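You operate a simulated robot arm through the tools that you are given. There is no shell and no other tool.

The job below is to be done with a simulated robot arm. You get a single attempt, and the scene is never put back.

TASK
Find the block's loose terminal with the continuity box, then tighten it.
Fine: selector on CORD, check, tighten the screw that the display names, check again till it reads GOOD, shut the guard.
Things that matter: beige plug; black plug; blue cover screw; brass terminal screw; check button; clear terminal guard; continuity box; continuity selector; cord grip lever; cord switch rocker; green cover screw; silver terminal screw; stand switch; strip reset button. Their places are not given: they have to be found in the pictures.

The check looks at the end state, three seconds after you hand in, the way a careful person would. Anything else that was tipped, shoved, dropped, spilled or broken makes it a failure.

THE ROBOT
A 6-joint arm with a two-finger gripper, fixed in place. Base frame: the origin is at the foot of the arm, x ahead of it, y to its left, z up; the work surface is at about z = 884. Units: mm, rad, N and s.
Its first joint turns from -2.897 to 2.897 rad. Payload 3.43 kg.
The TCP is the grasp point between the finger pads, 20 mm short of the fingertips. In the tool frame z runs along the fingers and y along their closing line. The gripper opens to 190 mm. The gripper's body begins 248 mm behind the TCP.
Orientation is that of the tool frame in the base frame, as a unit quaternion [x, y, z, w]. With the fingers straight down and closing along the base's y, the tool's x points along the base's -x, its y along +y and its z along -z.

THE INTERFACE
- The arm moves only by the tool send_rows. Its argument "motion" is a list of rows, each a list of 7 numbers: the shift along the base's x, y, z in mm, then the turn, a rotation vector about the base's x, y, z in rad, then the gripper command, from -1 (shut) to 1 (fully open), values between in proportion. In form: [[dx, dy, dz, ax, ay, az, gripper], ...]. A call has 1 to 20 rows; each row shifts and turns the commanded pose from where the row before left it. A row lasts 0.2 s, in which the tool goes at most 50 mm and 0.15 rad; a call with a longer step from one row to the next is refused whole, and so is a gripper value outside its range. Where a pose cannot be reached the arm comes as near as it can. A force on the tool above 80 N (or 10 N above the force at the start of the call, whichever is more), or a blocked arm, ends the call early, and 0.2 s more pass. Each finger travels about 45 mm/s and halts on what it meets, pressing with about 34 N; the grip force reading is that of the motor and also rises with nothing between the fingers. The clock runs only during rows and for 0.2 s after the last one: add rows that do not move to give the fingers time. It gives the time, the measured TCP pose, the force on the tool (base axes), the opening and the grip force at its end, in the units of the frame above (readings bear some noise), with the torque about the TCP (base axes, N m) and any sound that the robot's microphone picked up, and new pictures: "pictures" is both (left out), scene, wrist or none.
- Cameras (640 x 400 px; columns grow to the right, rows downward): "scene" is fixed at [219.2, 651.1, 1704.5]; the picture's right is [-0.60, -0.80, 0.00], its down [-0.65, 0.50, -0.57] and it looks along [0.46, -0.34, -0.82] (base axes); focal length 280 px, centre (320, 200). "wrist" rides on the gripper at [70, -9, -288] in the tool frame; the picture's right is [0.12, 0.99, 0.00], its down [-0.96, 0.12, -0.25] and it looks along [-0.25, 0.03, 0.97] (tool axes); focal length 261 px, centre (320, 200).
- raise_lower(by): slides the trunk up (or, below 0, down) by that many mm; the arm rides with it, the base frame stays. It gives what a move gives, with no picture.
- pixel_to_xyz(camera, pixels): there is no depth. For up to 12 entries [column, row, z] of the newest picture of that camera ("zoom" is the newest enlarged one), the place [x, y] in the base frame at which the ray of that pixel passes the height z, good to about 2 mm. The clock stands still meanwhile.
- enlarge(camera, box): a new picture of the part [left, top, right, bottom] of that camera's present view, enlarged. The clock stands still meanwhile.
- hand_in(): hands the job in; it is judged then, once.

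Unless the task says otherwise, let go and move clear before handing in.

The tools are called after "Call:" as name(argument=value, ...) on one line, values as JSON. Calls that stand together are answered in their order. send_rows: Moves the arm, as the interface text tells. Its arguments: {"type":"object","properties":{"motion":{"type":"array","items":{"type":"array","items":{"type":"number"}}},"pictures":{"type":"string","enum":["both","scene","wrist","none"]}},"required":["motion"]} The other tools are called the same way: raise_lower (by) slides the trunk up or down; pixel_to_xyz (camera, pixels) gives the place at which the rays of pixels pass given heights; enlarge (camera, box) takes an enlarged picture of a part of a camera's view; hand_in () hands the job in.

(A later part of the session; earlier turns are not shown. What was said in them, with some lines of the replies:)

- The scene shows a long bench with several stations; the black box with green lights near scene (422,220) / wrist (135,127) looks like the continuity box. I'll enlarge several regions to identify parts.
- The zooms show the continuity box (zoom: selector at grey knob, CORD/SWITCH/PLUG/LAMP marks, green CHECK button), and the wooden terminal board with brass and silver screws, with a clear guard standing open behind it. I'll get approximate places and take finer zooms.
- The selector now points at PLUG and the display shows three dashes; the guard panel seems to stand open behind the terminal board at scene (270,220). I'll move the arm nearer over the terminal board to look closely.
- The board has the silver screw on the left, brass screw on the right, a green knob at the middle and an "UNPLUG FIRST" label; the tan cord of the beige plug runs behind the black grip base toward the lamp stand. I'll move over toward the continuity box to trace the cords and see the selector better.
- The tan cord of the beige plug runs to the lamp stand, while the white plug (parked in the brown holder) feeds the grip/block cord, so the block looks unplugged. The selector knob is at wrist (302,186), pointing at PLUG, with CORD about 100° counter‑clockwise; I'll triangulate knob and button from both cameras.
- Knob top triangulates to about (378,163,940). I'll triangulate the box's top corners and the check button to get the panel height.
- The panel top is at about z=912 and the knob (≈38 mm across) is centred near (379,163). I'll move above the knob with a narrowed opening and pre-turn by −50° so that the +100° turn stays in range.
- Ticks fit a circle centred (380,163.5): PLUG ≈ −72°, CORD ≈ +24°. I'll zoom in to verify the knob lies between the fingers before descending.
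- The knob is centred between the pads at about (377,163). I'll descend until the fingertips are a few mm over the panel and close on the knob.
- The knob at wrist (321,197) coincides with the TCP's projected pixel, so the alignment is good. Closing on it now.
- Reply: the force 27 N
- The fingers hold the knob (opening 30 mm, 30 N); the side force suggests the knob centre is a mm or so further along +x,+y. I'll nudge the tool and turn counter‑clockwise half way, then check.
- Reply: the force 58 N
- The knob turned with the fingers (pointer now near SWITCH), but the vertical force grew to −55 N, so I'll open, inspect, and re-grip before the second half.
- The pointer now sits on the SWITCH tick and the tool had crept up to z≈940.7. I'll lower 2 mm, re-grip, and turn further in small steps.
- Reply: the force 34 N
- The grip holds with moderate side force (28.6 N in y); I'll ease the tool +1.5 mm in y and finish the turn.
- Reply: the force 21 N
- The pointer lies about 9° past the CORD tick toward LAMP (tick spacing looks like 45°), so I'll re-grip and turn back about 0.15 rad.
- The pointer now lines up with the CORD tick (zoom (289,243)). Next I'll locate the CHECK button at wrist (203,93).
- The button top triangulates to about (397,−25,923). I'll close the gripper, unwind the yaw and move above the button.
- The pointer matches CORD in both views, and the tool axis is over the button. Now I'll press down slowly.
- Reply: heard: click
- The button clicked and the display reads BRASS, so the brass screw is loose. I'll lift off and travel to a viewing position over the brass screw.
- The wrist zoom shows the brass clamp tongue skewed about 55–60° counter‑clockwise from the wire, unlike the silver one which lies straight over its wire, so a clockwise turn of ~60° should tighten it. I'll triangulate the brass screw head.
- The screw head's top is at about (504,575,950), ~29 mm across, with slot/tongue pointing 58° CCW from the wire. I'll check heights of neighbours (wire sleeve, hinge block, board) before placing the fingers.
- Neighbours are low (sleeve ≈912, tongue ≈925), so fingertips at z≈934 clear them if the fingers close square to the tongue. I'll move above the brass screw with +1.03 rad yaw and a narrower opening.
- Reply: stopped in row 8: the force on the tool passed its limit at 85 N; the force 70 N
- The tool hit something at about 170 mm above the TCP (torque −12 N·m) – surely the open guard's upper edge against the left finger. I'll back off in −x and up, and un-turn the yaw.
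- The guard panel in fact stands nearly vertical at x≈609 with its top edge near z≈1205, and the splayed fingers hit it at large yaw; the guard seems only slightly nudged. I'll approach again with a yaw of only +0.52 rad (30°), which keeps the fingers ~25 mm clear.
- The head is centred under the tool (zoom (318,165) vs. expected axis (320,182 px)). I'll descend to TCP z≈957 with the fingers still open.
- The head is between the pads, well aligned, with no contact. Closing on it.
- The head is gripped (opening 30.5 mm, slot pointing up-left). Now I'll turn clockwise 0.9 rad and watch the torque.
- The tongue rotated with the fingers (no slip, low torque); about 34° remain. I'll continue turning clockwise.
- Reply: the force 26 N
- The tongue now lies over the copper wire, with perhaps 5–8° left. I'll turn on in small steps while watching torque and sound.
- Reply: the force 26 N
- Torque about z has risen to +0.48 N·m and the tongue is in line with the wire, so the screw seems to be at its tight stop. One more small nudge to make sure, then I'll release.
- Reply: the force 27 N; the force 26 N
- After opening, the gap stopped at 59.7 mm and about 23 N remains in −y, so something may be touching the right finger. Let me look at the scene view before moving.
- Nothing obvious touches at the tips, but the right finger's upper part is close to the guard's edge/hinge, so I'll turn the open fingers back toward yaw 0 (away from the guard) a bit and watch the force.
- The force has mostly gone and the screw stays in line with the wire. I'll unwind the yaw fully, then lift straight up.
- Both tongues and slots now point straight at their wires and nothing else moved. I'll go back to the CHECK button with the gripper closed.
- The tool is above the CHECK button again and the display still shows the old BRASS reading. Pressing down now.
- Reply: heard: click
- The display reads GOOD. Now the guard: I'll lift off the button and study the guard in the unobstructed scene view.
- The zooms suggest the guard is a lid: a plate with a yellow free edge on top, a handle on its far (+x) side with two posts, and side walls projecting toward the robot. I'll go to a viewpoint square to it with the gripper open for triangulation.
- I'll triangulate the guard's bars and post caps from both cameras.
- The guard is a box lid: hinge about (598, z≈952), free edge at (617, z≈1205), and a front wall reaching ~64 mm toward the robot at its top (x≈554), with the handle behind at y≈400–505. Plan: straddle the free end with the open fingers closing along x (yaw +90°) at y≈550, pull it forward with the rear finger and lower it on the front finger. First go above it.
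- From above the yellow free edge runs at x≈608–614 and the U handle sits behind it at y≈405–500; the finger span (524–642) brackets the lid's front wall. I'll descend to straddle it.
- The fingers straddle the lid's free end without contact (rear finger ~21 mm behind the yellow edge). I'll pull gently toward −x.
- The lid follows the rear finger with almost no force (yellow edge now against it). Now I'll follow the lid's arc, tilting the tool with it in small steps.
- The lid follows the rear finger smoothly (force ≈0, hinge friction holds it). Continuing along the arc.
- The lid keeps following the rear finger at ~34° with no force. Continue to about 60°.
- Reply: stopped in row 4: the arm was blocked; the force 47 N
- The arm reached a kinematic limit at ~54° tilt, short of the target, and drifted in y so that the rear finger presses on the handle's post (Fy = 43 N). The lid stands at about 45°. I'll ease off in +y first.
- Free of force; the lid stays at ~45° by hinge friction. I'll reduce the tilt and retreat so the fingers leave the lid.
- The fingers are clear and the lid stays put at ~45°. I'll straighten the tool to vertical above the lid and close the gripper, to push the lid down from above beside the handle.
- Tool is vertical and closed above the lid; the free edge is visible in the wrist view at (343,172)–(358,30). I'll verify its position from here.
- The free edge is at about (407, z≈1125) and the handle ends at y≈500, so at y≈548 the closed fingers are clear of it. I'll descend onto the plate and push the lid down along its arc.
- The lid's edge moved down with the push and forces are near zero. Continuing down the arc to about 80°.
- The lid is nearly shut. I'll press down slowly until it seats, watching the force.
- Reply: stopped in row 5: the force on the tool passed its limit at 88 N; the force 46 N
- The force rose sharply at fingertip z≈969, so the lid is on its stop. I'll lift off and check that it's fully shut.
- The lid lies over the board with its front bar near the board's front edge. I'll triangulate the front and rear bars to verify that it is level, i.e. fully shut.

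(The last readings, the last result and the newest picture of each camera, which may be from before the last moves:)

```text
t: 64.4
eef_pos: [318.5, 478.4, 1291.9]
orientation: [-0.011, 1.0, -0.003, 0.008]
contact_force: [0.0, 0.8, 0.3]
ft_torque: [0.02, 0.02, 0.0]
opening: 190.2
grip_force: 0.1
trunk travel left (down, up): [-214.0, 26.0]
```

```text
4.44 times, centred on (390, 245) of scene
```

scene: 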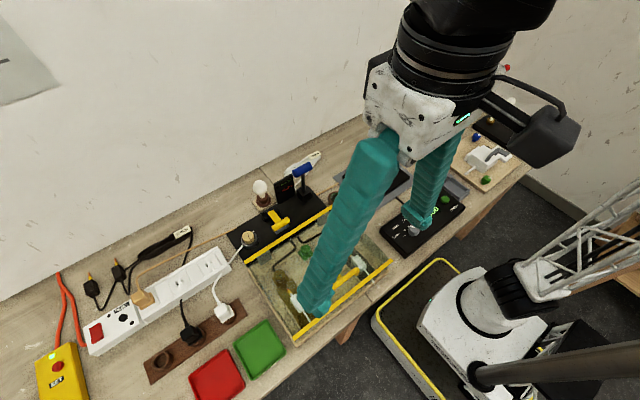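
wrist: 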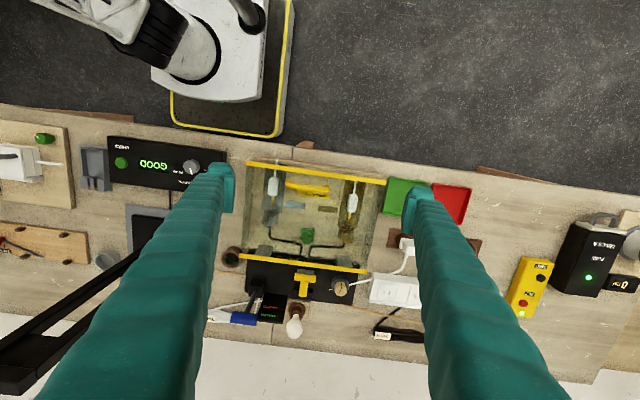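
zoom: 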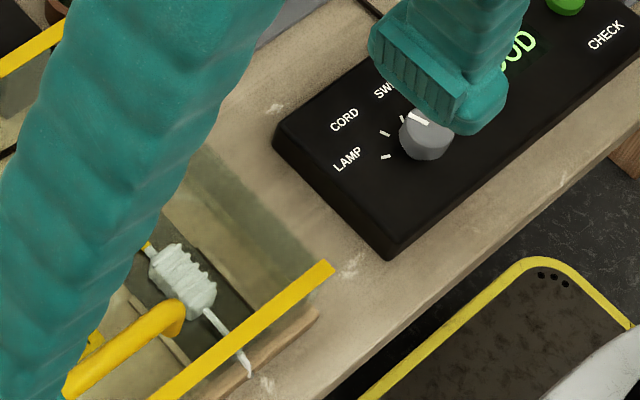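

Front and rear bars both come out at z≈965, so the lid is level and shut. I'll move the arm aside for an unobstructed final check of the whole bench.

Call:
send_rows(motion=[[0, -45, 10, 0, 0, 0, 1], [0, -45, 10, 0, 0, 0, 1], [0, -45, 0, 0, 0, 0, 1], [0, -45, 0, 0, 0, 0, 1], [0, -45, 0, 0, 0, 0, 1], [0, -45, 0, 0, 0, 0, 1], [0, -45, 0, 0, 0, 0, 1], [0, -45, 0, 0, 0, 0, 1], [0, 0, 0, 0, 0, 0, 1]], pictures="both")

Call:
enlarge(camera="scene", box=[200, 160, 420, 350])

Call:
enlarge(camera="scene", box=[380, 180, 480, 260])

Call:
enlarge(camera="scene", box=[30, 220, 250, 400])

```text
t: 66.4
eef_pos: [319.5, 118.9, 1310.4]
orientation: [-0.012, 1.0, -0.004, 0.009]
contact_force: [-0.5, 0.0, -0.6]
ft_torque: [0.04, -0.01, 0.01]
opening: 190.1
grip_force: 0.0
trunk travel left (down, up): [-214.0, 26.0]
```

scene: 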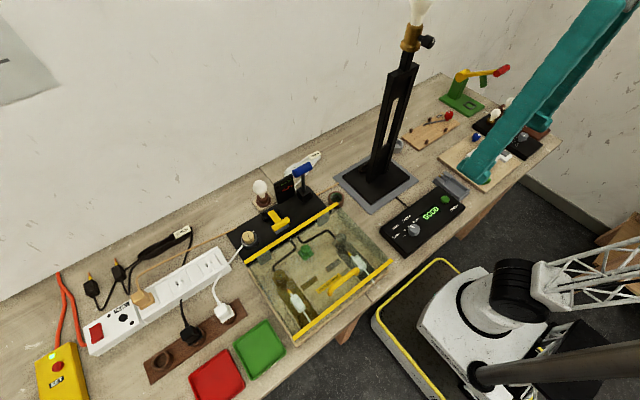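
wrist: 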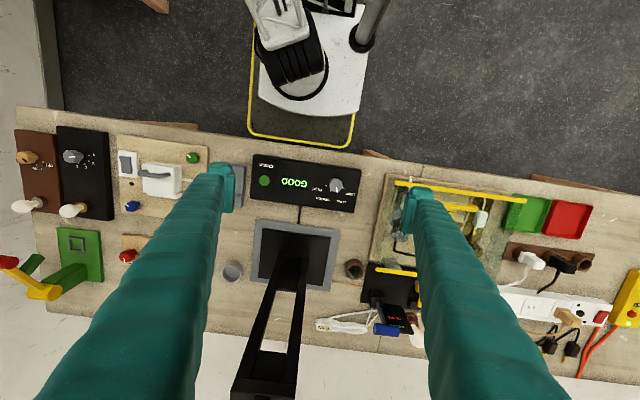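

```text
2.11 times, centred on (310, 255) of scene
```

zoom: 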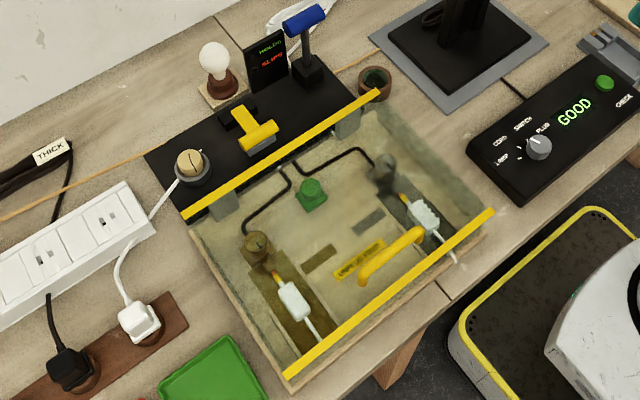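

```text
5.00 times, centred on (430, 220) of scene
```

zoom: 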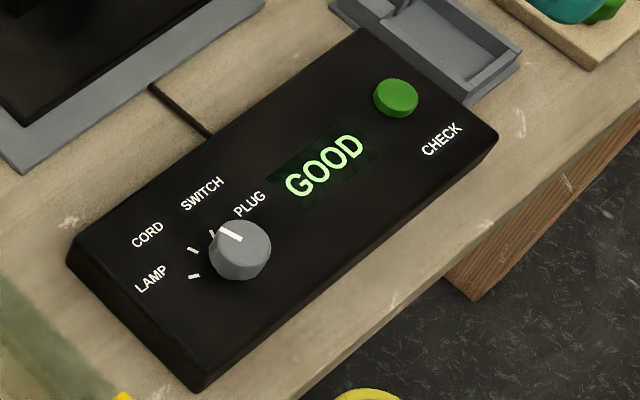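

```text
2.22 times, centred on (140, 310) of scene
```

zoom: 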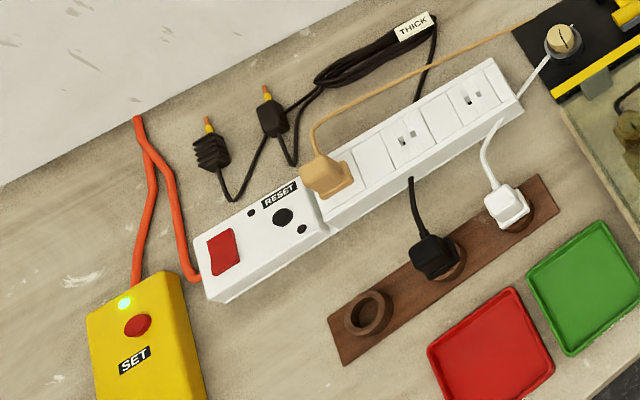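

The display reads GOOD with the selector on CORD, the brass tongue is over its wire, the lid is shut level, and plugs, strip, box and stand look unchanged from the start. The arm is clear, so I'm handing in.

Call:
hand_in()

```text
The job is handed in.
```

The loose terminal was the brass one. I tightened it, and the continuity box now reads GOOD with the selector on CORD. The guard is shut.

- **Finding it:** with the selector on CORD, the first check read BRASS. I turned the brass screw clockwise until it stopped firmly, with its clamp over the wire. The second check read GOOD.
- **Guard:** I pulled the guard forward with the fingers, then pressed it down until it stopped. Its front and rear edges measure the same height, so it is level.
- **"UNPLUG FIRST" label:** I did not unplug anything. The block's cord appears to be the white one, whose plug was already parked in the brown holder. The beige plug's cord runs to the lamp stand, so I left it in the strip.

**Bumps along the way:**
- The gripper hit the open guard once while I lined up on the brass screw, and pushed it back slightly.
- A finger touched something lightly as I let go of the screw.
- While I was lowering the guard, a finger pressed against its handle until I eased off.

In the final pictures, the plugs, power strip, continuity box and lamp stand look as they did at the start. The arm is clear with the gripper open.
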